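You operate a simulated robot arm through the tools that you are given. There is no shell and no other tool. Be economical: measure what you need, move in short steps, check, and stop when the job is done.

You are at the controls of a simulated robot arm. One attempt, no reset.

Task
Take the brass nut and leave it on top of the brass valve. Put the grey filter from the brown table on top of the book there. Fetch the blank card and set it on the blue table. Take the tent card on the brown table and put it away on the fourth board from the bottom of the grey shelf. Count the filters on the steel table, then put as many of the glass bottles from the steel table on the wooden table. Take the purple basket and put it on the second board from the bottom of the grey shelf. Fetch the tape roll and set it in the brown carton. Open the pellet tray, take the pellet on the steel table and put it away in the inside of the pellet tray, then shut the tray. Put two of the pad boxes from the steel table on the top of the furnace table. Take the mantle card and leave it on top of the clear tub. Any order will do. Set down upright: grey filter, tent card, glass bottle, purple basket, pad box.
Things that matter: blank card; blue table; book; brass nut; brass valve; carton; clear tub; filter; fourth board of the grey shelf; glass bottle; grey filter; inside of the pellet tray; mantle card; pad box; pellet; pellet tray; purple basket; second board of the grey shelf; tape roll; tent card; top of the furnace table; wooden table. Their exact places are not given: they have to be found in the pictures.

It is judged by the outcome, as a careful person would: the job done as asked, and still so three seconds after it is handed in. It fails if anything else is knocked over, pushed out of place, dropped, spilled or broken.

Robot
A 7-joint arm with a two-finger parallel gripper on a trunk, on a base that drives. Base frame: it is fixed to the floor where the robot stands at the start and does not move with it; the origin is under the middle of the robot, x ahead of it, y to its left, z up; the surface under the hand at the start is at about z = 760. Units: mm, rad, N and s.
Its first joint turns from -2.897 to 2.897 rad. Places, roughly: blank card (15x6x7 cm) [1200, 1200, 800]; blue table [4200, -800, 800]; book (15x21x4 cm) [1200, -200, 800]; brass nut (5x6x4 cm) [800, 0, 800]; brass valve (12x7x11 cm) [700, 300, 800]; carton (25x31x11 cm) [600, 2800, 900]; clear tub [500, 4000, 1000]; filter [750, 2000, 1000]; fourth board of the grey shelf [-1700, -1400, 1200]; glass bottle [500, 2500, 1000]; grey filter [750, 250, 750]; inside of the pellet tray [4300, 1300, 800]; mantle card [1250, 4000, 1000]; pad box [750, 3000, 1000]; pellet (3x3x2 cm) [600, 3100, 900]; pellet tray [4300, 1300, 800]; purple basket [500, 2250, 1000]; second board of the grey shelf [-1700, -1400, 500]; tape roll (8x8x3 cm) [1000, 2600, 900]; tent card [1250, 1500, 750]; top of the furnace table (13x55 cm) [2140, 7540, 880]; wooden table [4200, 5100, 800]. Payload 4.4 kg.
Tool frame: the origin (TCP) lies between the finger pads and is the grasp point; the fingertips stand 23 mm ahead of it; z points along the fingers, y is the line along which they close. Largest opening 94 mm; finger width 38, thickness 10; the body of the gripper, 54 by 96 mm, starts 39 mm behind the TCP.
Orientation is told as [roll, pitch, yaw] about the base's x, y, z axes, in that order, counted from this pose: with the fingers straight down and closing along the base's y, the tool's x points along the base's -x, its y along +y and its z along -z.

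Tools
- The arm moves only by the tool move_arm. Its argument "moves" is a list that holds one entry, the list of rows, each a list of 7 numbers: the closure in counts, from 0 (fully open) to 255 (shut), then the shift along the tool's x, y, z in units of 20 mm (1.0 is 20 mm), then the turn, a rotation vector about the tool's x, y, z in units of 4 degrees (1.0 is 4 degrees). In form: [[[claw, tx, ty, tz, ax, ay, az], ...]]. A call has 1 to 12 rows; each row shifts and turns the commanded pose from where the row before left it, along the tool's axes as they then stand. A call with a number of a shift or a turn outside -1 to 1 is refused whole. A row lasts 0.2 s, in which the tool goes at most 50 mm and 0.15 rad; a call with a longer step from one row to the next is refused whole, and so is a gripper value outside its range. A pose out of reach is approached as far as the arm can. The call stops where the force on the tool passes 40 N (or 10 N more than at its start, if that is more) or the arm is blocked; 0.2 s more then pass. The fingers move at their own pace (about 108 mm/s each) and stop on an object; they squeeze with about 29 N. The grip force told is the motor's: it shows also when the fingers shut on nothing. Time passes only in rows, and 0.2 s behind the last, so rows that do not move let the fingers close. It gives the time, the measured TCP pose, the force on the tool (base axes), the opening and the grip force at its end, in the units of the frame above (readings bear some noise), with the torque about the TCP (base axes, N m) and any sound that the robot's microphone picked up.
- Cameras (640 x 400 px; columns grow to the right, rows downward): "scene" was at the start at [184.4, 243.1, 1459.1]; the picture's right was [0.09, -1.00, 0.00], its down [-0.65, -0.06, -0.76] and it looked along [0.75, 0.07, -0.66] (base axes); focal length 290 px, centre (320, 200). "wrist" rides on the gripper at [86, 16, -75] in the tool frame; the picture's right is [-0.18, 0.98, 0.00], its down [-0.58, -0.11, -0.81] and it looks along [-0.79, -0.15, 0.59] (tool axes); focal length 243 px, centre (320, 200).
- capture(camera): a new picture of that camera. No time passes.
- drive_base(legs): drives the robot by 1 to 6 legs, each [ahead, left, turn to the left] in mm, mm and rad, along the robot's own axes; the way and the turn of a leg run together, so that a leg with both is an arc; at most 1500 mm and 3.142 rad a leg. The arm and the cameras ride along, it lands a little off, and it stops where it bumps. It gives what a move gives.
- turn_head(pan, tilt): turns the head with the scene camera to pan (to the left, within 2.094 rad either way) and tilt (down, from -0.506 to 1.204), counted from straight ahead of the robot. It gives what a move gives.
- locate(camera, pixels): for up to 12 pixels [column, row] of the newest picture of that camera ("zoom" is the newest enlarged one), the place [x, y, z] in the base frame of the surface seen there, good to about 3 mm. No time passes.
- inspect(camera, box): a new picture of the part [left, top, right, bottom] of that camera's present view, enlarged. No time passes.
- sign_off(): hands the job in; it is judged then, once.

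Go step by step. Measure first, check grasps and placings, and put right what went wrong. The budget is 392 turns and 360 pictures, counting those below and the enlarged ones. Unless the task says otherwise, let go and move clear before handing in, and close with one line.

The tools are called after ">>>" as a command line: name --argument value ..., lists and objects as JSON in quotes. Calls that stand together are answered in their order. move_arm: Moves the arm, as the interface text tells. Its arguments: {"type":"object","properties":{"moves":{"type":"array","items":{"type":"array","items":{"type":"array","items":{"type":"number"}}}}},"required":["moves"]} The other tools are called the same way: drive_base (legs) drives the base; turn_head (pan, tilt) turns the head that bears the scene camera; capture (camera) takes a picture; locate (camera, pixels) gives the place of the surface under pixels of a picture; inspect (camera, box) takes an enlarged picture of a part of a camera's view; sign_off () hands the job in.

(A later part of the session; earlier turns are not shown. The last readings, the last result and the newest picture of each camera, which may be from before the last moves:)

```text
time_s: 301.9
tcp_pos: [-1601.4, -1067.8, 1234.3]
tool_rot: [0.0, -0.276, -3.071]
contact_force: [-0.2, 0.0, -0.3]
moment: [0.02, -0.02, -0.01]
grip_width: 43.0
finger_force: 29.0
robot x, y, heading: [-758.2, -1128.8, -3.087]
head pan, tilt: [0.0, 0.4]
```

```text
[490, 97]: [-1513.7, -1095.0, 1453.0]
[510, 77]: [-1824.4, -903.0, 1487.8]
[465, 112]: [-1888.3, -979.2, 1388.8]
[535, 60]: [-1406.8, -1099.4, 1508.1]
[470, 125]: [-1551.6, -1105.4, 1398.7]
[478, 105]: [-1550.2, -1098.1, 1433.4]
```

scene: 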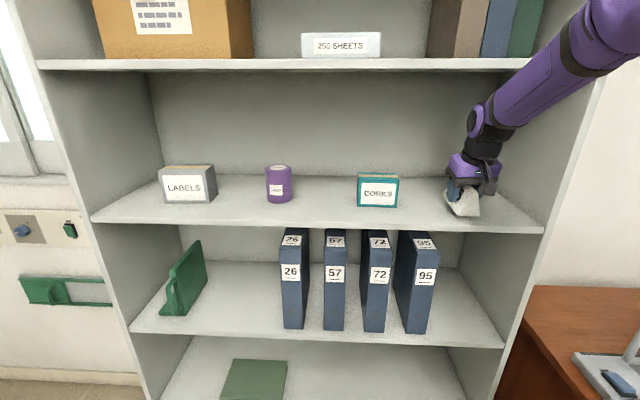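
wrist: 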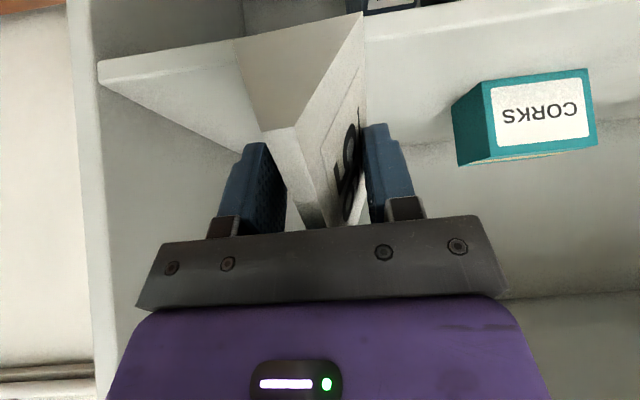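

Still ~50 mm clearance. Continue to about 4°.

>>> move_arm --moves '[[[255, 0, 0, 0.1, 0, 0.9, 0], [255, 0, 0, 0.1, 0, 0.9, 0], [255, 0, 0, 0.1, 0, 0.9, 0]]]'

>>> inspect --camera "scene" --box '[400, 50, 600, 240]'

```text
time_s: 302.7
tcp_pos: [-1602.6, -1067.8, 1229.7]
tool_rot: [0.0, -0.086, -3.069]
contact_force: [0.4, -0.2, -0.6]
moment: [0.05, 0.0, 0.01]
grip_width: 42.7
finger_force: 29.8
robot x, y, heading: [-759.7, -1127.5, -3.086]
head pan, tilt: [0.0, 0.4]
```

```text
2.11 times, centred on (500, 145) of scene
```

zoom: 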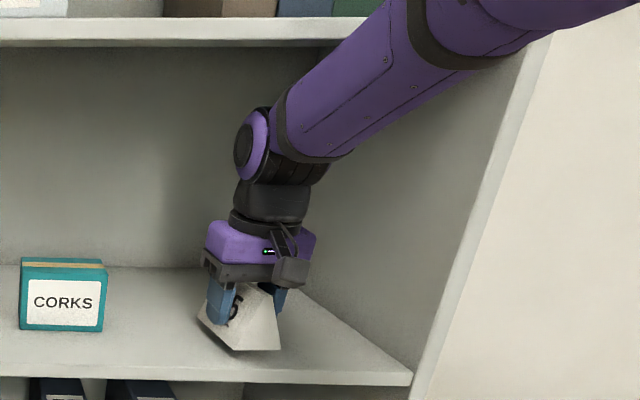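

Rotate the last 4° and lower gently.

>>> move_arm --moves '[[[255, 0, 0, 0, 0, 0.6, 0], [255, 0, 0, 0, 0, 0.6, 0], [255, 0, 0, 0.2, 0, 0, 0], [255, 0, 0, 0.2, 0, 0, 0]]]'

>>> move_arm --moves '[[[255, 0, 0, 0.1, 0, 0, 0], [255, 0, 0, 0.1, 0, 0, 0], [255, 0, 0, 0.1, 0, 0, 0]]]'

```text
time_s: 303.7
tcp_pos: [-1603.8, -1068.4, 1221.5]
tool_rot: [-0.002, -0.002, -3.072]
contact_force: [0.3, -0.2, -0.5]
moment: [-0.02, -0.02, -0.01]
grip_width: 42.8
finger_force: 28.9
robot x, y, heading: [-761.1, -1127.8, -3.083]
head pan, tilt: [0.0, 0.4]
```

```text
time_s: 304.5
tcp_pos: [-1602.7, -1067.0, 1216.8]
tool_rot: [0.0, -0.005, -3.071]
contact_force: [0.7, 2.0, 14.1]
moment: [0.0, 0.68, -0.05]
grip_width: 41.9
finger_force: 29.2
robot x, y, heading: [-762.2, -1129.2, -3.084]
head pan, tilt: [0.0, 0.4]
```

Contact. Open and withdraw straight back along the ridge.

>>> move_arm --moves '[[[150, 0, 0, 0, 0, 0, 0], [100, 0, 0, 0, 0, 0, 0], [40, 0, 0, 0, 0, 0, 0], [20, 0, 0, 0, 0, 0, 0]]]'

>>> inspect --camera "scene" --box '[400, 50, 600, 240]'

```text
time_s: 305.5
tcp_pos: [-1602.3, -1068.7, 1214.9]
tool_rot: [0.003, -0.005, -3.071]
contact_force: [-0.3, 0.6, 1.0]
moment: [-0.01, 0.01, 0.03]
grip_width: 86.4
finger_force: 0.0
robot x, y, heading: [-759.8, -1128.4, -3.087]
head pan, tilt: [0.0, 0.4]
```

```text
2.11 times, centred on (500, 145) of scene
```

zoom: 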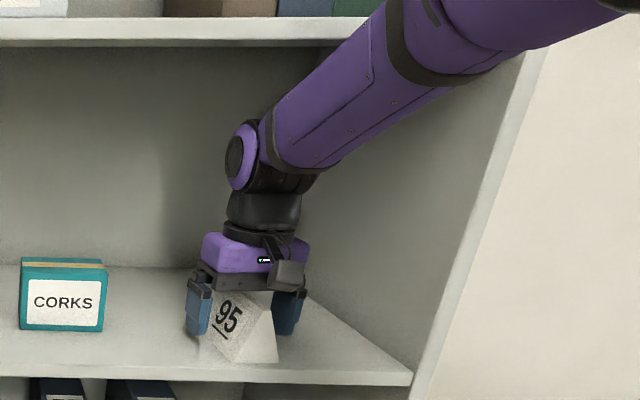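

The tent card stands. Withdraw.

>>> move_arm --moves '[[[20, 0, 0, -0.2, 0, 0, 0], [20, 0.5, 0, 0, 0, 0, 0], [20, 0.8, 0, 0, 0, 0, 0], [20, 1, 0, 0, 0, 0, 0], [20, 1, 0, 0, 0, 0, 0], [20, 1, 0, 0, 0, 0, 0], [20, 1, 0, 0, 0, 0, 0], [20, 1, 0, 0, 0, 0, 0], [20, 1, 0, 0, 0, 0, 0], [20, 1, 0, 0, 0, 0, 0], [20, 1, 0, 0, 0, 0, 0]]]'

>>> capture --camera "scene"

```text
time_s: 307.9
tcp_pos: [-1418.9, -1055.5, 1218.3]
tool_rot: [0.0, -0.004, -3.07]
contact_force: [-0.7, -0.1, -0.8]
moment: [0.01, 0.02, 0.01]
grip_width: 87.0
finger_force: 0.1
robot x, y, heading: [-758.7, -1128.6, -3.084]
head pan, tilt: [0.0, 0.4]
```

```text
272 pictures are left
```

scene: 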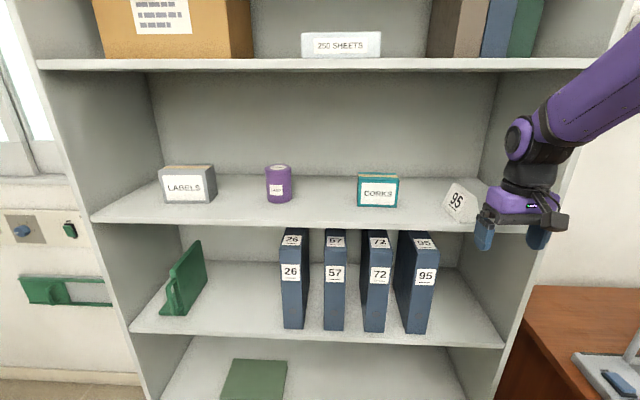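

Tent card placed. Now back off, turn around and drive to the steel table's near side.

>>> drive_base --legs '[[-500, 0, 0], [0, 0, 1.55], [0, 0, 1.537], [0, 1450, 0], [0, 1450, 0]]'

>>> turn_head --pan 0.2 --tilt 0.5

>>> capture --camera "scene"

```text
time_s: 332.1
tcp_pos: [350.7, 1711.5, 1219.1]
tool_rot: [-0.001, -0.004, 0.039]
contact_force: [-0.2, 0.3, -0.5]
moment: [0.02, 0.05, -0.03]
grip_width: 86.9
finger_force: 0.0
robot x, y, heading: [-306.2, 1805.1, 0.019]
head pan, tilt: [0.0, 0.4]
```

```text
time_s: 332.8
tcp_pos: [351.6, 1710.7, 1218.8]
tool_rot: [-0.001, -0.003, 0.037]
contact_force: [-0.6, 0.4, -0.1]
moment: [0.0, 0.0, 0.01]
grip_width: 86.4
finger_force: 0.2
robot x, y, heading: [-299.3, 1811.0, 0.022]
head pan, tilt: [0.201, 0.499]
```

```text
271 pictures are left
```

scene: 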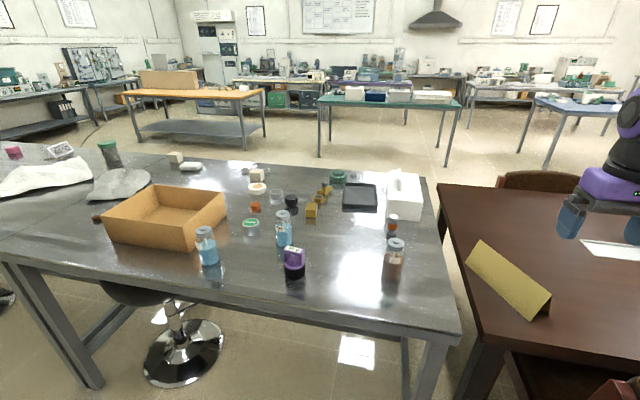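

Steel table in view: carton (165,215), bottles, purple item (293,262), more. Enlarge.

>>> inspect --camera "scene" --box '[180, 150, 440, 310]'

>>> inspect --camera "scene" --box '[0, 120, 260, 280]'

>>> locate --camera "scene" --pixels '[[293, 262], [207, 245], [284, 228], [394, 258], [250, 225], [311, 211], [391, 223], [165, 240], [292, 203], [257, 188], [300, 300], [440, 325]]'

```text
2.46 times, centred on (310, 230) of scene
```

zoom: 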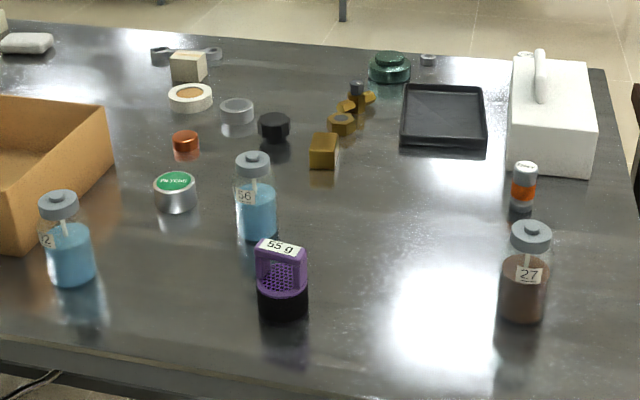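

```text
2.46 times, centred on (130, 200) of scene
```

zoom: 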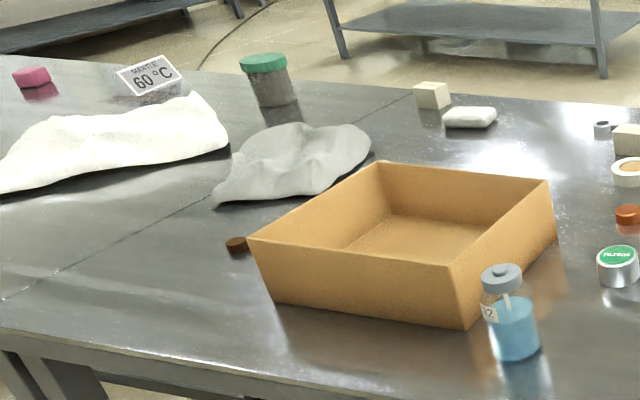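

```text
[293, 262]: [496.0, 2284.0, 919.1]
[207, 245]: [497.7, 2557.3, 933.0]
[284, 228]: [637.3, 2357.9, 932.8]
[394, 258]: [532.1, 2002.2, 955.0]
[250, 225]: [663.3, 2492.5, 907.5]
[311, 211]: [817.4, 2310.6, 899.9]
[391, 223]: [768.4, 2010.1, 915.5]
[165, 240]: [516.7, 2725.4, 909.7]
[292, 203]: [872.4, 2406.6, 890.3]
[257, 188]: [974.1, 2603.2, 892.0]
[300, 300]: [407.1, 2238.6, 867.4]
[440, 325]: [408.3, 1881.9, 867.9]
```

Found: basket (496,2284), bottles (500,2557), (637,2358), (532,2002); filter-like vial (768,2010); tape (≈975,2600); pellet left of the carton; mantle card further. Move on along the table to see the rest.

>>> drive_base --legs '[[0, 1300, 0]]'

>>> capture --camera "scene"

>>> inspect --camera "scene" --box '[0, 140, 260, 300]'

>>> inspect --camera "scene" --box '[240, 140, 500, 300]'

```text
time_s: 339.3
tcp_pos: [320.1, 3015.4, 1218.5]
tool_rot: [0.0, -0.003, 0.042]
contact_force: [0.2, 0.4, 0.3]
moment: [-0.01, -0.02, 0.03]
grip_width: 87.0
finger_force: 0.0
robot x, y, heading: [-337.2, 3107.7, 0.028]
head pan, tilt: [0.201, 0.499]
```

```text
268 pictures are left
```

scene: 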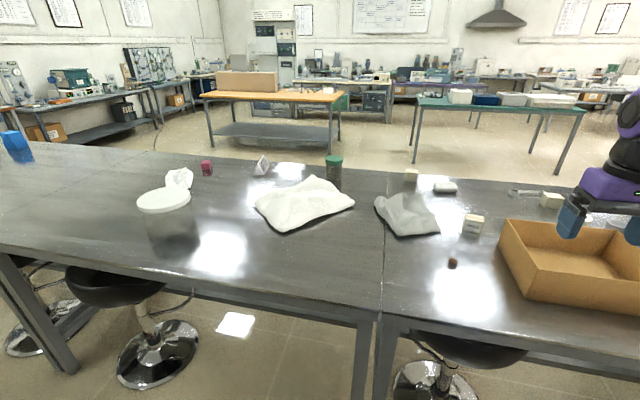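

```text
2.46 times, centred on (130, 220) of scene
```

zoom: 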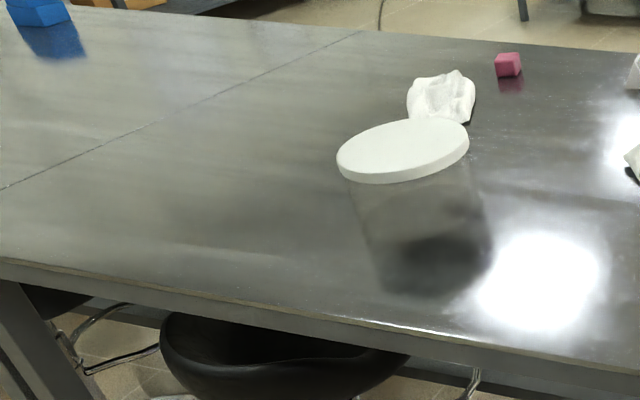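

```text
2.46 times, centred on (370, 220) of scene
```

zoom: 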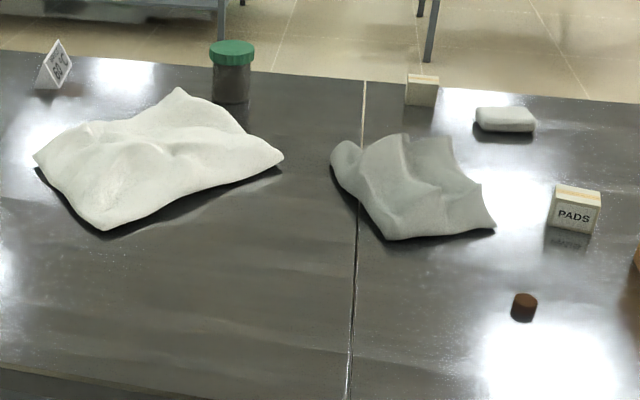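

Found PADS box (574,208 zoom), other cream boxes, the pellet (523,305), clear tub, mantle card. Locate them.

>>> locate --camera "scene" --pixels '[[473, 226], [411, 176], [551, 201], [453, 264], [262, 168], [163, 197], [165, 240], [335, 160], [206, 168], [16, 145], [300, 200], [340, 300]]'

>>> turn_head --pan 0.9 --tilt 0.4

>>> capture --camera "scene"

```text
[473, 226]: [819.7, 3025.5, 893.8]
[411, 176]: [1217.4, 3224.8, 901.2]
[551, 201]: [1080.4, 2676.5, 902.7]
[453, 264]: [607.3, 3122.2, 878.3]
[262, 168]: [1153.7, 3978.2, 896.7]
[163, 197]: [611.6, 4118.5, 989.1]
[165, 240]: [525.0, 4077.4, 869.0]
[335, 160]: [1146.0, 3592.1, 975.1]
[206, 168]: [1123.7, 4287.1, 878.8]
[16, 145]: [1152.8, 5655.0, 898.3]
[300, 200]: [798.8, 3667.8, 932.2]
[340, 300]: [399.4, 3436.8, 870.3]
```

```text
time_s: 340.4
tcp_pos: [319.3, 3015.6, 1219.6]
tool_rot: [0.001, -0.002, 0.042]
contact_force: [-0.4, 0.9, 0.9]
moment: [0.03, 0.01, -0.02]
grip_width: 86.7
finger_force: 0.0
robot x, y, heading: [-337.3, 3108.5, 0.025]
head pan, tilt: [0.901, 0.4]
```

```text
265 pictures are left
```

scene: 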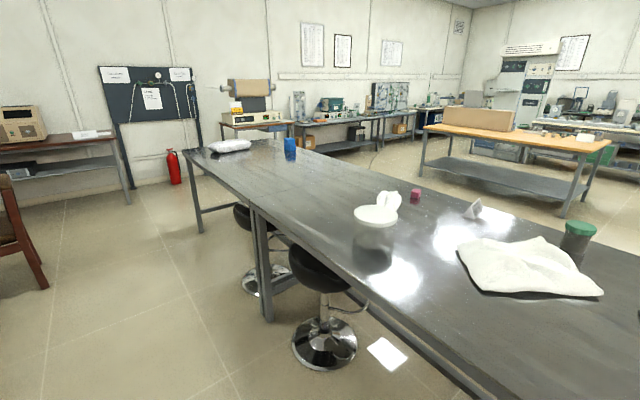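

Inspect the far end (blue vial at (290,148)) and the white bag.

>>> inspect --camera "scene" --box '[180, 110, 340, 210]'

>>> inspect --camera "scene" --box '[330, 160, 510, 270]'

```text
4.00 times, centred on (260, 160) of scene
```

zoom: 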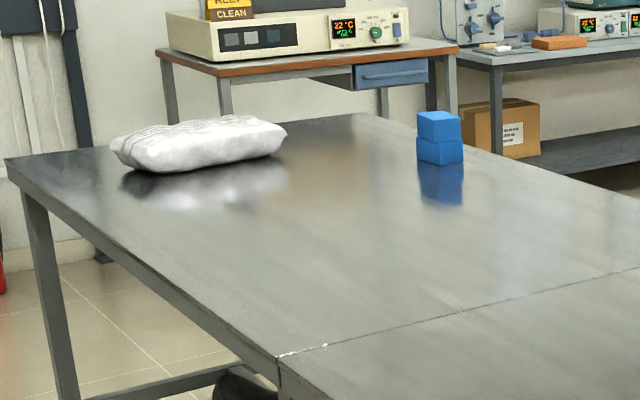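

```text
3.56 times, centred on (420, 215) of scene
```

zoom: 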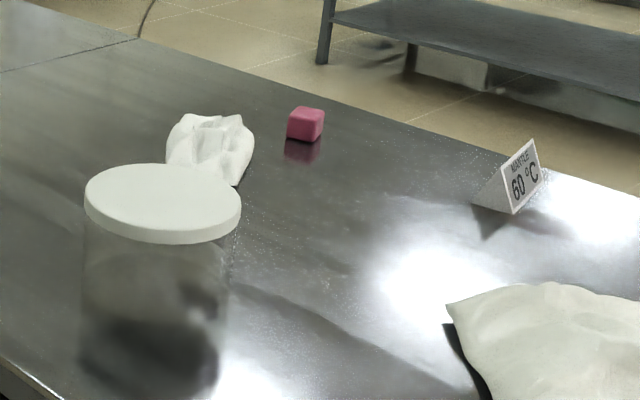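

The mantle card is only reachable from the far side, the tub only from the near side, so I'll use mid-table handoffs. Check the stools on this side first.

>>> turn_head --pan 0.1 --tilt 0.9

>>> capture --camera "scene"

```text
time_s: 341.5
tcp_pos: [320.4, 3015.5, 1220.0]
tool_rot: [-0.001, -0.003, 0.041]
contact_force: [0.0, 0.2, -0.4]
moment: [0.01, 0.0, 0.02]
grip_width: 86.8
finger_force: 0.1
robot x, y, heading: [-336.3, 3112.8, 0.024]
head pan, tilt: [0.099, 0.901]
```

```text
262 pictures are left
```

scene: 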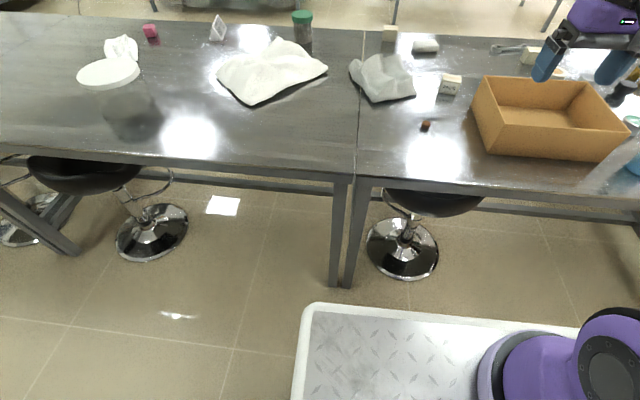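

>>> locate --camera "scene" --pixels '[[435, 212], [405, 278], [385, 225], [90, 190], [150, 258], [345, 175], [347, 285], [60, 180], [440, 190], [470, 205], [75, 255], [120, 190]]'

```text
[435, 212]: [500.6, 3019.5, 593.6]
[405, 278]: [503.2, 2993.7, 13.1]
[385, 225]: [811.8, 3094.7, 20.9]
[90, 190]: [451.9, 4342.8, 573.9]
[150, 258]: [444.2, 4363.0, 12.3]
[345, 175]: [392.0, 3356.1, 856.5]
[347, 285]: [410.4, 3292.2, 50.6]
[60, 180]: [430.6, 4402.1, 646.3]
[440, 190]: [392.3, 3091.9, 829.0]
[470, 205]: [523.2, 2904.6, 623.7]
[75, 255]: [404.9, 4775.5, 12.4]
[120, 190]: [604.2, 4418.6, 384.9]
```

Stools are under the table (x≥440). Drive 350 ahead, then move above the pellet.

>>> drive_base --legs '[[350, 0, -0.02]]'

>>> move_arm --moves '[[[0, 0.3, 0.45, 1, 0, 0, 0], [0, 0.3, 0.45, 1, 0, 0, 0], [0, 0.3, 0.45, 1, 0, 0, 0], [0, 0.3, 0.45, 1, 0, 0, 0], [0, 0.3, 0.45, 1, 0, 0, 0], [0, 0.3, 0.45, 1, 0, 0, 0], [0, 0.3, 0.45, 1, 0, 0, 0], [0, 0.3, 0.45, 1, 0, 0, 0], [0, 0.3, 0.45, 1, 0, 0, 0], [0, 0.3, 0.45, 1, 0, 0, 0]]]'

>>> capture --camera "wrist"

>>> capture --camera "scene"

```text
time_s: 343.8
tcp_pos: [666.2, 3014.2, 1219.5]
tool_rot: [0.002, -0.004, 0.026]
contact_force: [0.0, 0.0, 0.5]
moment: [0.01, 0.0, -0.01]
grip_width: 86.7
finger_force: 0.2
robot x, y, heading: [12.6, 3114.5, 0.016]
head pan, tilt: [0.099, 0.901]
```

```text
time_s: 346.0
tcp_pos: [607.6, 3101.9, 1017.7]
tool_rot: [0.0, -0.004, 0.027]
contact_force: [-0.2, 0.1, 1.2]
moment: [0.0, -0.01, 0.0]
grip_width: 94.1
finger_force: 0.0
robot x, y, heading: [10.1, 3116.0, 0.011]
head pan, tilt: [0.099, 0.901]
```

```text
261 pictures are left
```

wrist: 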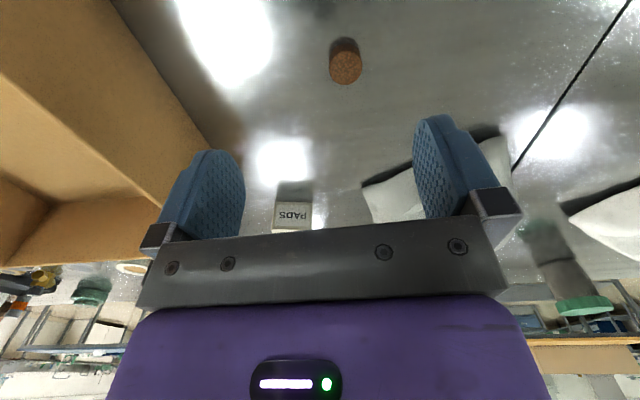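

```text
260 pictures are left
```

scene: 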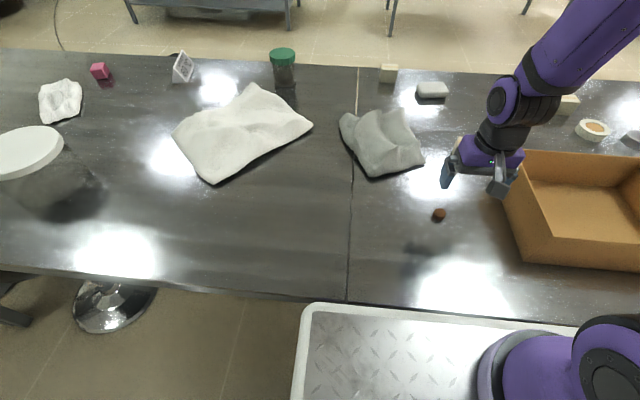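

>>> locate --camera "wrist" --pixels '[[346, 68], [331, 68], [361, 66], [346, 82], [346, 56]]'

>>> locate --camera "scene" --pixels '[[439, 213], [439, 221], [434, 215], [445, 215]]'

```text
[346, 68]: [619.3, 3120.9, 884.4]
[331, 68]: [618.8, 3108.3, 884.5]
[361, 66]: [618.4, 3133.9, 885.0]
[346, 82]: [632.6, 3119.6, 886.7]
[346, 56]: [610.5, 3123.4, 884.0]
```

```text
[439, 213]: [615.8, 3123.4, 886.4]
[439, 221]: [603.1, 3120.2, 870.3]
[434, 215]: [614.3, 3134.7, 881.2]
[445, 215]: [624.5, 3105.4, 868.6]
```

Pellet centre (618.5,3121), top 886. Descend and grip.

>>> move_arm --moves '[[[0, -0.54, 0.95, 0.5, 0, 0, 0], [0, 0, 0, 1, 0, 0, 0], [0, 0, 0, 1, 0, 0, 0], [0, 0, 0, 1, 0, 0, 0], [0, 0, 0, 1, 0, 0, 0], [0, 0, 0, 1, 0, 0, 0], [0, 0, 0, 0.5, 0, 0, 0], [0, 0, 0, 0.15, 0, 0, 0], [255, 0, 0, 0, 0, 0, 0], [255, 0, 0, 0, 0, 0, 0], [255, 0, 0, 0, 0, 0, 0], [255, 0, 0, 0, 0, 0, 0]]]'

>>> capture --camera "wrist"

```text
time_s: 348.6
tcp_pos: [616.8, 3122.5, 897.0]
tool_rot: [0.002, -0.003, 0.028]
contact_force: [0.1, 0.8, 0.4]
moment: [0.01, 0.02, 0.01]
grip_width: 24.6
finger_force: 29.5
robot x, y, heading: [14.4, 3118.8, 0.01]
head pan, tilt: [0.099, 0.901]
```

```text
259 pictures are left
```

wrist: 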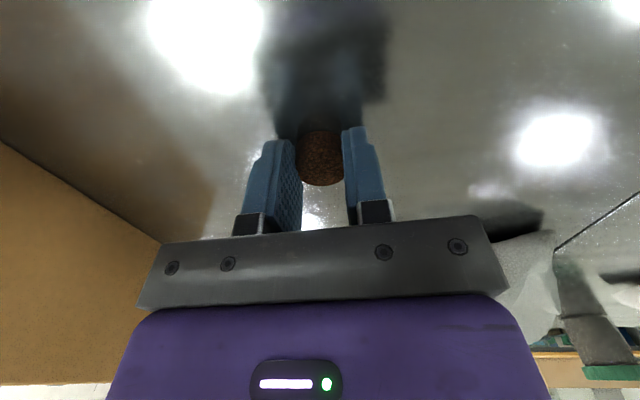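

Pellet gripped. Move it to a handoff spot at (745,3110), reachable from the far side.

>>> move_arm --moves '[[[255, 0, 0, -0.4, 0, 0, 0], [255, 0, 0, -0.8, 0, 0, 0], [255, -0.5, 0, 0, 0, 0, 0], [255, -1, -0.1, 0, 0, 0, 0], [255, -1, -0.1, 0, 0, 0, 0], [255, -1, -0.1, 0, 0, 0, 0], [255, -1, -0.1, 0, 0, 0, 0], [255, -1, -0.1, 0, 0, 0, 0], [255, -0.9, 0, 0, 0, 0, 0], [255, 0, 0, 0.6, 0, 0, 0], [255, 0, 0, 0.4, 0, 0, 0]]]'

>>> capture --camera "wrist"

```text
time_s: 351.0
tcp_pos: [743.7, 3114.8, 901.0]
tool_rot: [0.0, -0.004, 0.028]
contact_force: [0.0, -1.1, -0.1]
moment: [0.01, -0.01, 0.0]
grip_width: 24.7
finger_force: 28.7
robot x, y, heading: [13.7, 3116.1, 0.008]
head pan, tilt: [0.099, 0.901]
```

```text
258 pictures are left
```

wrist: 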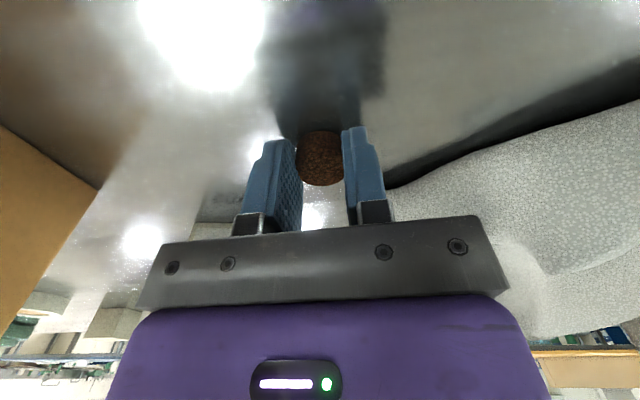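

The cloth is close on the left; shift back to about (715,3090), then set down and open only a little.

>>> move_arm --moves '[[[255, 0.7, -0.6, 0, 0, 0, 0], [255, 0.7, -0.7, 0, 0, 0, 0], [255, 0, 0, 0.15, 0, 0, 0], [255, 0, 0, 0.1, 0, 0, 0], [130, 0, 0, 0, 0, 0, 0], [130, 0, 0, 0, 0, 0, 0], [130, 0, 0, -0.5, 0, 0, 0], [130, 0, 0, -1, 0, 0, 0], [130, 0, 0, -1, 0, 0, 0], [0, 0, 0, -1, 0, 0, 0], [0, 0, 0, -1, 0, 0, 0], [0, 0, 0, -1, 0, 0, 0]]]'

>>> capture --camera "wrist"

>>> capture --camera "scene"

```text
time_s: 353.6
tcp_pos: [717.2, 3088.0, 1004.9]
tool_rot: [0.0, -0.002, 0.028]
contact_force: [0.7, -0.3, -0.7]
moment: [0.03, 0.0, -0.04]
grip_width: 93.9
finger_force: 0.1
robot x, y, heading: [16.5, 3115.4, 0.013]
head pan, tilt: [0.099, 0.901]
```

```text
257 pictures are left
```

wrist: 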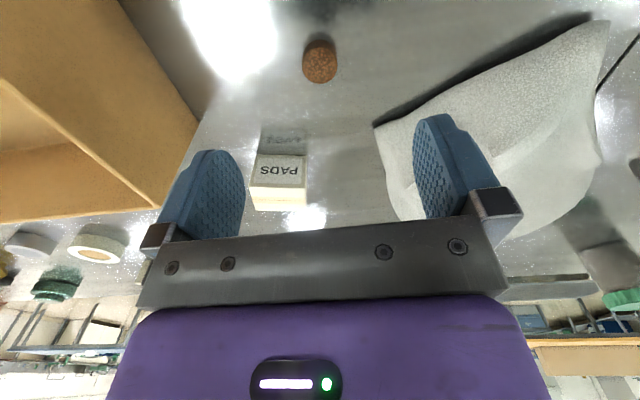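

```text
256 pictures are left
```

scene: 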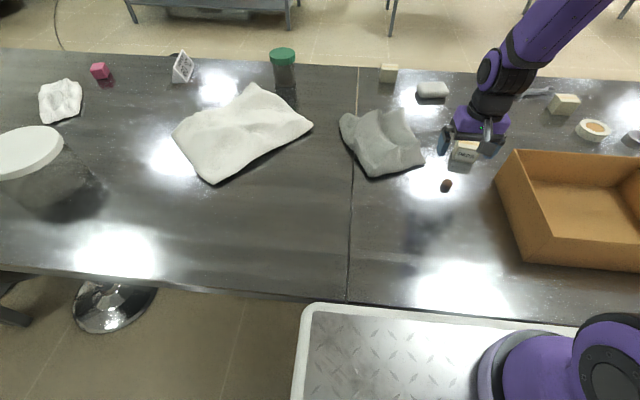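

Pellet handed off at (717,3088). Next the tape roll: raise and drive right 400.

>>> move_arm --moves '[[[0, 0, 0, -1, 0, 0, 0], [0, 0, 0, -1, 0, 0, 0], [0, 0, 0, -1, 0, 0, 0], [0, 0, 0, -1, 0, 0, 0], [0, 0, 0, -1, 0, 0, 0]]]'

>>> drive_base --legs '[[0, -430, -0.01]]'

>>> turn_head --pan 0.0 --tilt 0.8

>>> capture --camera "scene"

>>> capture --camera "wrist"

```text
time_s: 354.8
tcp_pos: [715.8, 3086.8, 1105.3]
tool_rot: [0.0, -0.002, 0.029]
contact_force: [0.5, -1.0, -0.1]
moment: [-0.02, 0.04, 0.02]
grip_width: 94.3
finger_force: 0.1
robot x, y, heading: [11.4, 3113.4, 0.009]
head pan, tilt: [0.099, 0.901]
```

```text
time_s: 357.4
tcp_pos: [718.9, 2651.9, 1106.1]
tool_rot: [0.0, -0.004, 0.021]
contact_force: [0.2, 0.2, -0.1]
moment: [-0.02, 0.04, 0.0]
grip_width: 94.1
finger_force: 0.1
robot x, y, heading: [17.1, 2684.5, 0.0]
head pan, tilt: [0.099, 0.901]
```

```text
time_s: 358.1
tcp_pos: [719.2, 2651.9, 1106.4]
tool_rot: [-0.001, -0.005, 0.022]
contact_force: [-0.1, -0.7, 0.0]
moment: [-0.02, 0.01, -0.01]
grip_width: 94.0
finger_force: 0.0
robot x, y, heading: [16.1, 2684.7, 0.005]
head pan, tilt: [0.0, 0.799]
```

```text
255 pictures are left
```

scene: 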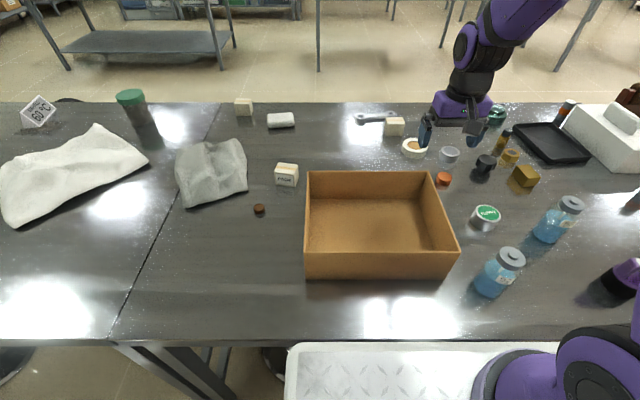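

```text
254 pictures are left
```

wrist: 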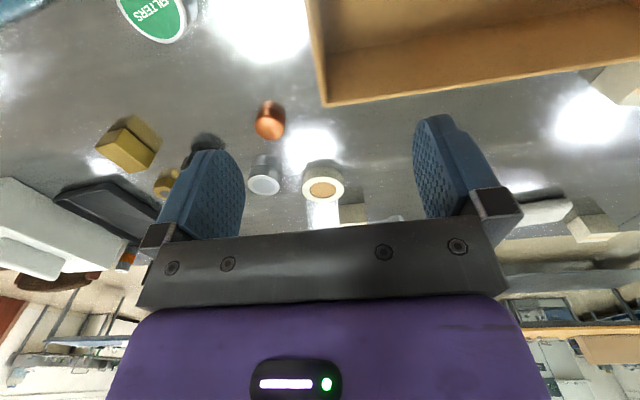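

A tin labelled "FILTERS" is visible, and vials near (568,108). Enlarge the right part.

>>> inspect --camera "scene" --box '[400, 80, 640, 230]'

>>> locate --camera "scene" --pixels '[[413, 148], [565, 108], [503, 138], [413, 140], [402, 148], [425, 152], [380, 170], [380, 276], [310, 220], [450, 230], [380, 215], [443, 178]]'

```text
2.67 times, centred on (520, 155) of scene
```

zoom: 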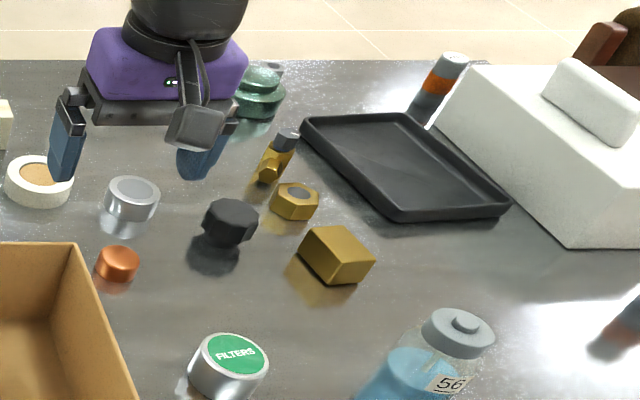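

```text
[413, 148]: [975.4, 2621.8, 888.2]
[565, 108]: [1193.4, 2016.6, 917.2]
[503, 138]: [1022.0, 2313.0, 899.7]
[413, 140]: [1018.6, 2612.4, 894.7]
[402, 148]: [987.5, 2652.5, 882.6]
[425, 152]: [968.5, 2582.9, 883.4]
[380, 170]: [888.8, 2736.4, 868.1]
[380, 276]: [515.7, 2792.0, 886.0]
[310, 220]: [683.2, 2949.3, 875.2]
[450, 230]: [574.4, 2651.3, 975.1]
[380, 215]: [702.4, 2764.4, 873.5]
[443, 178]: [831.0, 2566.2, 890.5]
```

Second orange-banded filter at (1193,2017). Now the tape roll at ≈(985,2617): move over it.

>>> drive_base --legs '[[12, -40, 0]]'

>>> move_arm --moves '[[[0, -1, 0, 0.2, 0, 0, 0], [0, -1, 0, 0.2, 0, 0, 0], [0, -1, 0, 0.2, 0, 0, 0], [0, -1, 0, 0.2, 0, 0, 0], [0, -1, 0, 0.4, 0, 0, 0], [0, -1, 0, 0.4, 0, 0, 0], [0, -1, 0, 0.4, 0, 0, 0], [0, -1, 0, 0.4, 0, 0, 0], [0, -1, 0, 0.4, 0, 0, 0], [0, -1, 0, 0.4, 0, 0, 0], [0, -1, 0, 0.4, 0, 0, 0], [0, -1, 0, 0.4, 0, 0, 0]]]'

>>> capture --camera "wrist"

```text
time_s: 359.0
tcp_pos: [731.2, 2609.9, 1106.3]
tool_rot: [0.0, -0.002, 0.021]
contact_force: [0.5, -1.7, -0.2]
moment: [0.02, -0.02, 0.01]
grip_width: 94.0
finger_force: 0.1
robot x, y, heading: [25.1, 2641.5, 0.006]
head pan, tilt: [0.0, 0.799]
```

```text
time_s: 361.6
tcp_pos: [971.3, 2616.4, 1029.3]
tool_rot: [0.001, -0.002, 0.021]
contact_force: [0.1, 0.6, 1.6]
moment: [-0.02, -0.04, 0.02]
grip_width: 94.1
finger_force: 0.0
robot x, y, heading: [29.1, 2644.0, 0.007]
head pan, tilt: [0.0, 0.799]
```

```text
252 pictures are left
```

wrist: 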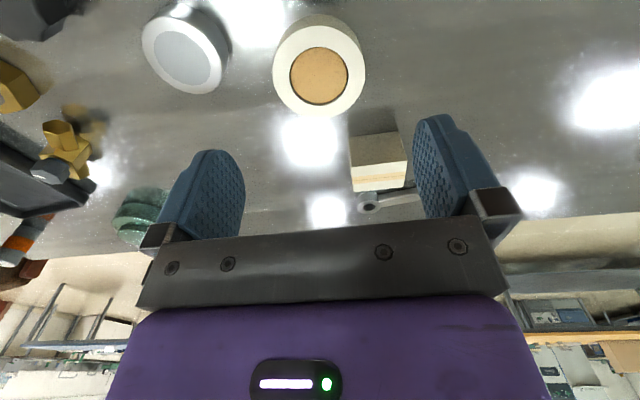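

>>> locate --camera "wrist" --pixels '[[319, 75], [275, 75], [363, 70], [318, 115], [322, 40], [283, 72], [357, 70], [220, 60], [355, 150], [225, 75]]'

```text
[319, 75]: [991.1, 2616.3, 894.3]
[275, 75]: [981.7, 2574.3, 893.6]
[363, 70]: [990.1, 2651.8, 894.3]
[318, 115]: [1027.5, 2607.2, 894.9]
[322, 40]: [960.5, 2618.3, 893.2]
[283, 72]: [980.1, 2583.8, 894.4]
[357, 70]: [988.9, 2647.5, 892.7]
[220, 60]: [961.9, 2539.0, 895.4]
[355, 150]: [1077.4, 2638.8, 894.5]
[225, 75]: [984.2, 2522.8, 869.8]
```

Tape centre (990,2614), diameter ≈77. Descend over it with full opening.

>>> move_arm --moves '[[[0, -0.93, -0.14, 0.6, 0, 0, 0], [0, 0, 0, 1, 0, 0, 0], [0, 0, 0, 1, 0, 0, 0], [0, 0, 0, 1, 0, 0, 0], [0, 0, 0, 1, 0, 0, 0]]]'

>>> capture --camera "wrist"

```text
time_s: 362.8
tcp_pos: [990.4, 2614.8, 935.5]
tool_rot: [0.0, -0.005, 0.021]
contact_force: [-0.9, -0.7, -0.1]
moment: [0.0, 0.01, 0.02]
grip_width: 94.2
finger_force: 0.1
robot x, y, heading: [28.1, 2647.3, 0.008]
head pan, tilt: [0.0, 0.799]
```

```text
251 pictures are left
```

wrist: 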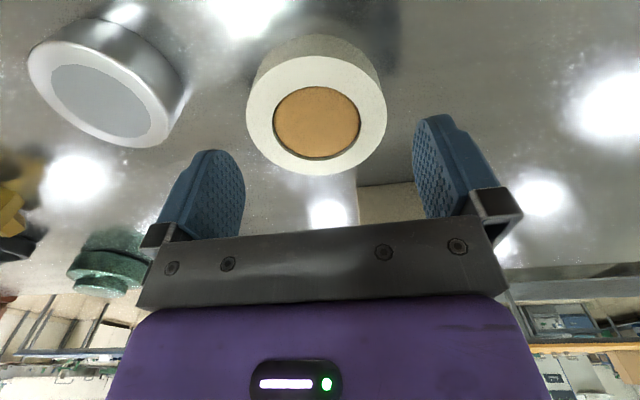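

>>> locate --camera "wrist" --pixels '[[249, 115], [384, 105], [316, 60], [310, 172], [316, 120], [245, 190], [415, 150]]'

```text
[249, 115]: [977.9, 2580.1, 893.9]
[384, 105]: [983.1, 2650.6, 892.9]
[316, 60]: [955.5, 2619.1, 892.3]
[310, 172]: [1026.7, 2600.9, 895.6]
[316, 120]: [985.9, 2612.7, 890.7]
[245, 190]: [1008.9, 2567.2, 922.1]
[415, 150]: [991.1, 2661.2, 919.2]
```

Centred. Down and grip.

>>> move_arm --moves '[[[0, 0, -0.04, 0.7, 0, 0, 0], [0, 0, 0, 0.7, 0, 0, 0], [0, 0, 0, 0.4, 0, 0, 0], [255, 0, 0, 0, 0, 0, 0], [255, 0, 0, 0, 0, 0, 0], [255, 0, 0, 0, 0, 0, 0], [255, 0, 0, -0.2, 0, 0, 0], [255, 0, 0, -0.4, 0, 0, 0], [255, 0, 0, -0.5, 0, 0, 0], [255, 0, 0, -0.5, 0, 0, 0], [255, 0, 0, -0.5, 0, 0, 0], [255, 0, 0, -0.5, 0, 0, 0]]]'

>>> capture --camera "wrist"

```text
time_s: 365.4
tcp_pos: [989.9, 2612.7, 951.4]
tool_rot: [-0.001, -0.003, 0.021]
contact_force: [-0.3, -0.4, -0.2]
moment: [-0.02, -0.01, 0.0]
grip_width: 78.4
finger_force: 28.8
robot x, y, heading: [29.3, 2644.8, 0.005]
head pan, tilt: [0.0, 0.799]
```

```text
250 pictures are left
```

wrist: 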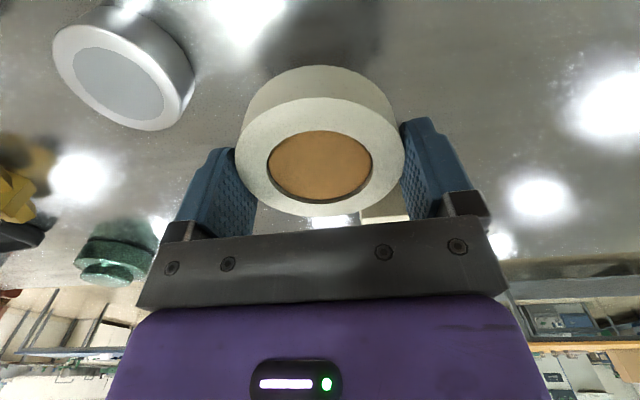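

Tape held. Locate the carton's rim.

>>> locate --camera "scene" --pixels '[[307, 173], [432, 173], [458, 251], [305, 253], [340, 225], [410, 225], [370, 195]]'

>>> move_arm --moves '[[[255, 0, 0, -0.8, 0, 0, 0], [255, 0, 0, -1, 0, 0, 0], [255, 0, 0, -1, 0, 0, 0], [255, 0, 0, -1, 0, 0, 0], [255, 0, 0, -1, 0, 0, 0], [255, 0, 0, -1, 0, 0, 0]]]'

```text
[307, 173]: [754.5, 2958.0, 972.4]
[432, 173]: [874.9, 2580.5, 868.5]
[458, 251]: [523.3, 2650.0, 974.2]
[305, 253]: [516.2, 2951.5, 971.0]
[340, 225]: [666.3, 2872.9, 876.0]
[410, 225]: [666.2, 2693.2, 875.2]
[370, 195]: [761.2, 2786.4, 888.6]
```

```text
time_s: 366.8
tcp_pos: [990.1, 2612.0, 1068.7]
tool_rot: [-0.001, -0.005, 0.02]
contact_force: [-0.4, 0.2, -1.3]
moment: [-0.03, 0.02, -0.02]
grip_width: 78.3
finger_force: 28.8
robot x, y, heading: [28.8, 2648.0, 0.001]
head pan, tilt: [0.0, 0.799]
```

Carton interior ≈ x 530–745, y 2665–2945. Carry the tape to (668,2800).

>>> move_arm --moves '[[[255, 0.5, 0.3, 0, 0, 0, 0], [255, 0.92, 0.54, 0, 0, 0, 0], [255, 0.92, 0.54, 0, 0, 0, 0], [255, 0.92, 0.54, 0, 0, 0, 0], [255, 0.92, 0.54, 0, 0, 0, 0], [255, 0.92, 0.54, 0, 0, 0, 0], [255, 0.92, 0.54, 0, 0, 0, 0], [255, 0.92, 0.54, 0, 0, 0, 0], [255, 0.92, 0.54, 0, 0, 0, 0], [255, 0.92, 0.54, 0, 0, 0, 0], [255, 0.92, 0.54, 0, 0, 0, 0], [255, 0.92, 0.54, 0, 0, 0, 0]]]'

>>> move_arm --moves '[[[255, 0.92, 0.54, 0, 0, 0, 0], [255, 0.92, 0.54, 0, 0, 0, 0], [255, 0.92, 0.54, 0, 0, 0, 0], [255, 0.92, 0.54, 0, 0, 0, 0], [255, 0.92, 0.54, 0, 0, 0, 0], [255, 0.7, 0.52, 0, 0, 0, 0], [255, 0.3, 0.5, 0.3, 0, 0, 0], [255, 0, 0.2, 0.7, 0, 0, 0], [255, 0, 0, 0.8, 0, 0, 0]]]'

>>> capture --camera "wrist"

>>> capture --camera "scene"

```text
time_s: 369.4
tcp_pos: [775.3, 2732.8, 1067.0]
tool_rot: [0.002, -0.005, 0.019]
contact_force: [-0.3, -0.2, -0.6]
moment: [-0.01, -0.01, 0.01]
grip_width: 78.3
finger_force: 28.8
robot x, y, heading: [28.7, 2646.2, 0.004]
head pan, tilt: [0.0, 0.799]
```

```text
time_s: 371.4
tcp_pos: [661.5, 2811.2, 1028.7]
tool_rot: [0.002, -0.003, 0.02]
contact_force: [0.3, -0.1, -1.8]
moment: [0.01, 0.01, 0.02]
grip_width: 78.4
finger_force: 29.3
robot x, y, heading: [29.8, 2644.3, 0.007]
head pan, tilt: [0.0, 0.799]
```

```text
249 pictures are left
```

wrist: 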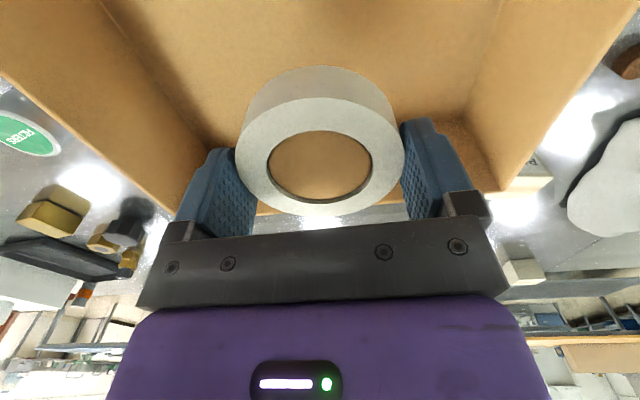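

```text
248 pictures are left
```

scene: 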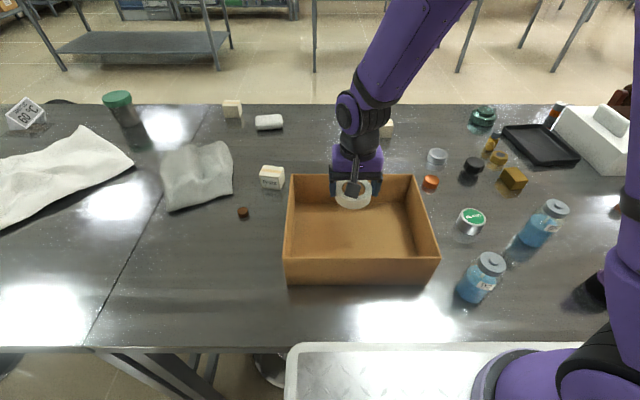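

Over the box. Lower into it.

>>> move_arm --moves '[[[255, 0, 0, 0.8, 0, 0, 0], [255, 0, 0, 0.8, 0, 0, 0], [255, 0, 0, 0.8, 0, 0, 0], [255, 0, 0, 0.8, 0, 0, 0], [255, 0, 0, 0.8, 0, 0, 0], [255, 0, 0, 0.8, 0, 0, 0], [255, 0, 0, 0.6, 0, 0, 0], [255, 0, 0, 0.4, 0, 0, 0], [255, 0, 0, 0.15, 0, 0, 0], [255, 0, 0, 0.15, 0, 0, 0]]]'

>>> move_arm --moves '[[[255, 0, 0, 0.1, 0, 0, 0], [255, 0, 0, 0.1, 0, 0, 0]]]'

```text
time_s: 373.6
tcp_pos: [663.2, 2810.0, 908.8]
tool_rot: [-0.001, -0.004, 0.022]
contact_force: [0.3, 0.4, -0.3]
moment: [-0.02, -0.01, -0.03]
grip_width: 78.3
finger_force: 29.2
robot x, y, heading: [29.8, 2645.6, 0.002]
head pan, tilt: [0.0, 0.799]
```

```text
time_s: 374.2
tcp_pos: [662.8, 2810.7, 904.4]
tool_rot: [-0.001, -0.007, 0.022]
contact_force: [-2.0, 0.7, 8.5]
moment: [0.01, 0.21, -0.07]
grip_width: 78.3
finger_force: 28.9
robot x, y, heading: [24.7, 2646.1, 0.006]
head pan, tilt: [0.0, 0.799]
```

Contact with the floor of the carton. Release and rise straight up.

>>> move_arm --moves '[[[0, 0, 0, 0, 0, 0, 0], [0, 0, 0, 0, 0, 0, 0], [0, 0, 0, -0.5, 0, 0, 0], [0, 0, 0, -1, 0, 0, 0], [0, 0, 0, -1, 0, 0, 0], [0, 0, 0, -1, 0, 0, 0], [0, 0, 0, -1, 0, 0, 0], [0, 0, 0, -1, 0, 0, 0], [0, 0, 0, -1, 0, 0, 0], [0, 0, 0, -1, 0, 0, 0], [0, 0, 0, -1, 0, 0, 0], [0, 0, 0, -1, 0, 0, 0]]]'

>>> capture --camera "wrist"

```text
time_s: 376.8
tcp_pos: [661.1, 2811.3, 1095.9]
tool_rot: [0.0, -0.004, 0.021]
contact_force: [-0.6, -0.5, -0.4]
moment: [0.0, 0.02, -0.01]
grip_width: 94.2
finger_force: 0.0
robot x, y, heading: [25.1, 2647.8, 0.002]
head pan, tilt: [0.0, 0.799]
```

```text
247 pictures are left
```

wrist: 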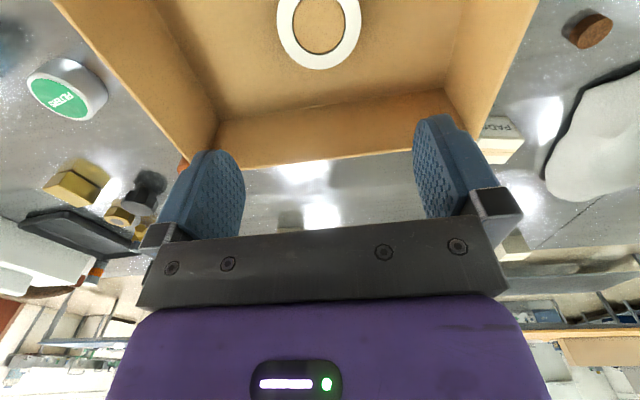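

Tape lies in the carton. Next the bottles: drive right 300 to face them.

>>> drive_base --legs '[[0, -330, 0]]'

>>> capture --camera "scene"

>>> inspect --camera "scene" --box '[280, 90, 640, 315]'

```text
time_s: 378.9
tcp_pos: [661.7, 2488.6, 1094.3]
tool_rot: [-0.001, -0.005, 0.026]
contact_force: [0.7, -0.2, -0.9]
moment: [0.02, 0.03, -0.01]
grip_width: 93.8
finger_force: 0.0
robot x, y, heading: [26.4, 2321.5, 0.006]
head pan, tilt: [0.0, 0.799]
```

```text
246 pictures are left
```

scene: 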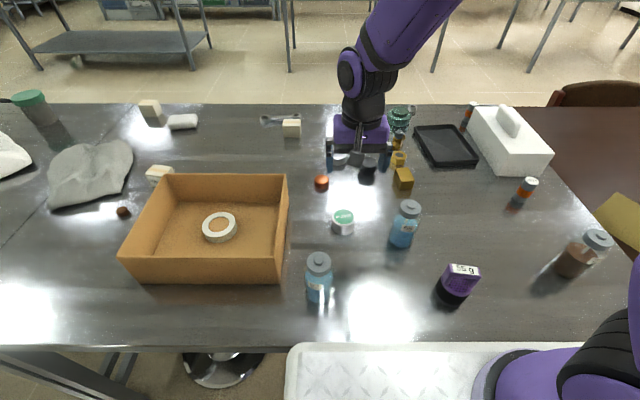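

```text
1.78 times, centred on (460, 202) of scene
```

zoom: 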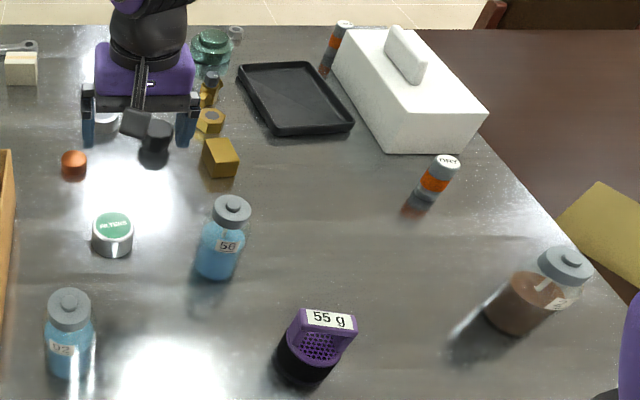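

Locate the "56" bottle, its cap, and a free handoff area.

>>> locate --camera "scene" --pixels '[[410, 206], [402, 235], [402, 247], [391, 232], [414, 235], [319, 260], [318, 285], [318, 300], [527, 183], [403, 178], [455, 165], [460, 200]]'

>>> move_arm --moves '[[[0, 0.8, -0.8, 0, 0, 0, 0], [0, 0.8, -0.8, 0, 0, 0, 0], [0, 0.8, -0.8, 0, 0, 0, 0], [0, 0, -1, 0.3, 0, 0, 0], [0, 0, -1, 0.3, 0, 0, 0], [0, 0, -1, 0.3, 0, 0, 0], [0, 0, -1, 0.3, 0, 0, 0]]]'

>>> capture --camera "wrist"

```text
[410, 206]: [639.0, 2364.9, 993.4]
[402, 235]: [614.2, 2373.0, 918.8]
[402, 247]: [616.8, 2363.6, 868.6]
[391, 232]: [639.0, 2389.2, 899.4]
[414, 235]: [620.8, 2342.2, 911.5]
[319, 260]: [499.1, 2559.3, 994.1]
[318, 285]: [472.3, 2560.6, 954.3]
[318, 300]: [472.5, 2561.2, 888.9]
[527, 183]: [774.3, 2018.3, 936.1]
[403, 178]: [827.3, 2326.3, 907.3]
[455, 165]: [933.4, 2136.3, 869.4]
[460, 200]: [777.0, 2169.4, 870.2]
```

```text
time_s: 380.6
tcp_pos: [617.3, 2359.8, 1070.6]
tool_rot: [-0.002, -0.003, 0.027]
contact_force: [1.3, -0.2, 0.1]
moment: [0.0, -0.05, 0.03]
grip_width: 94.0
finger_force: 0.0
robot x, y, heading: [31.9, 2319.1, 0.015]
head pan, tilt: [0.0, 0.799]
```

```text
244 pictures are left
```

wrist: 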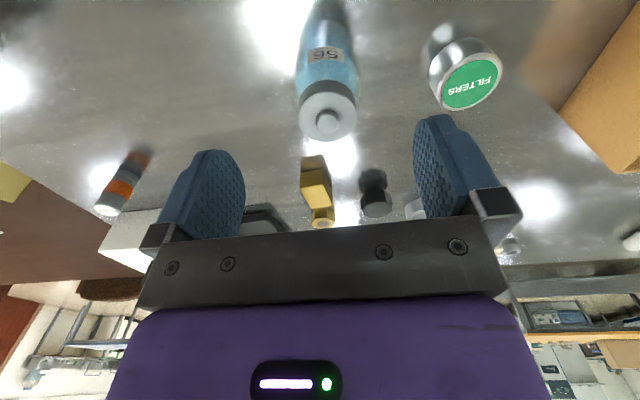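

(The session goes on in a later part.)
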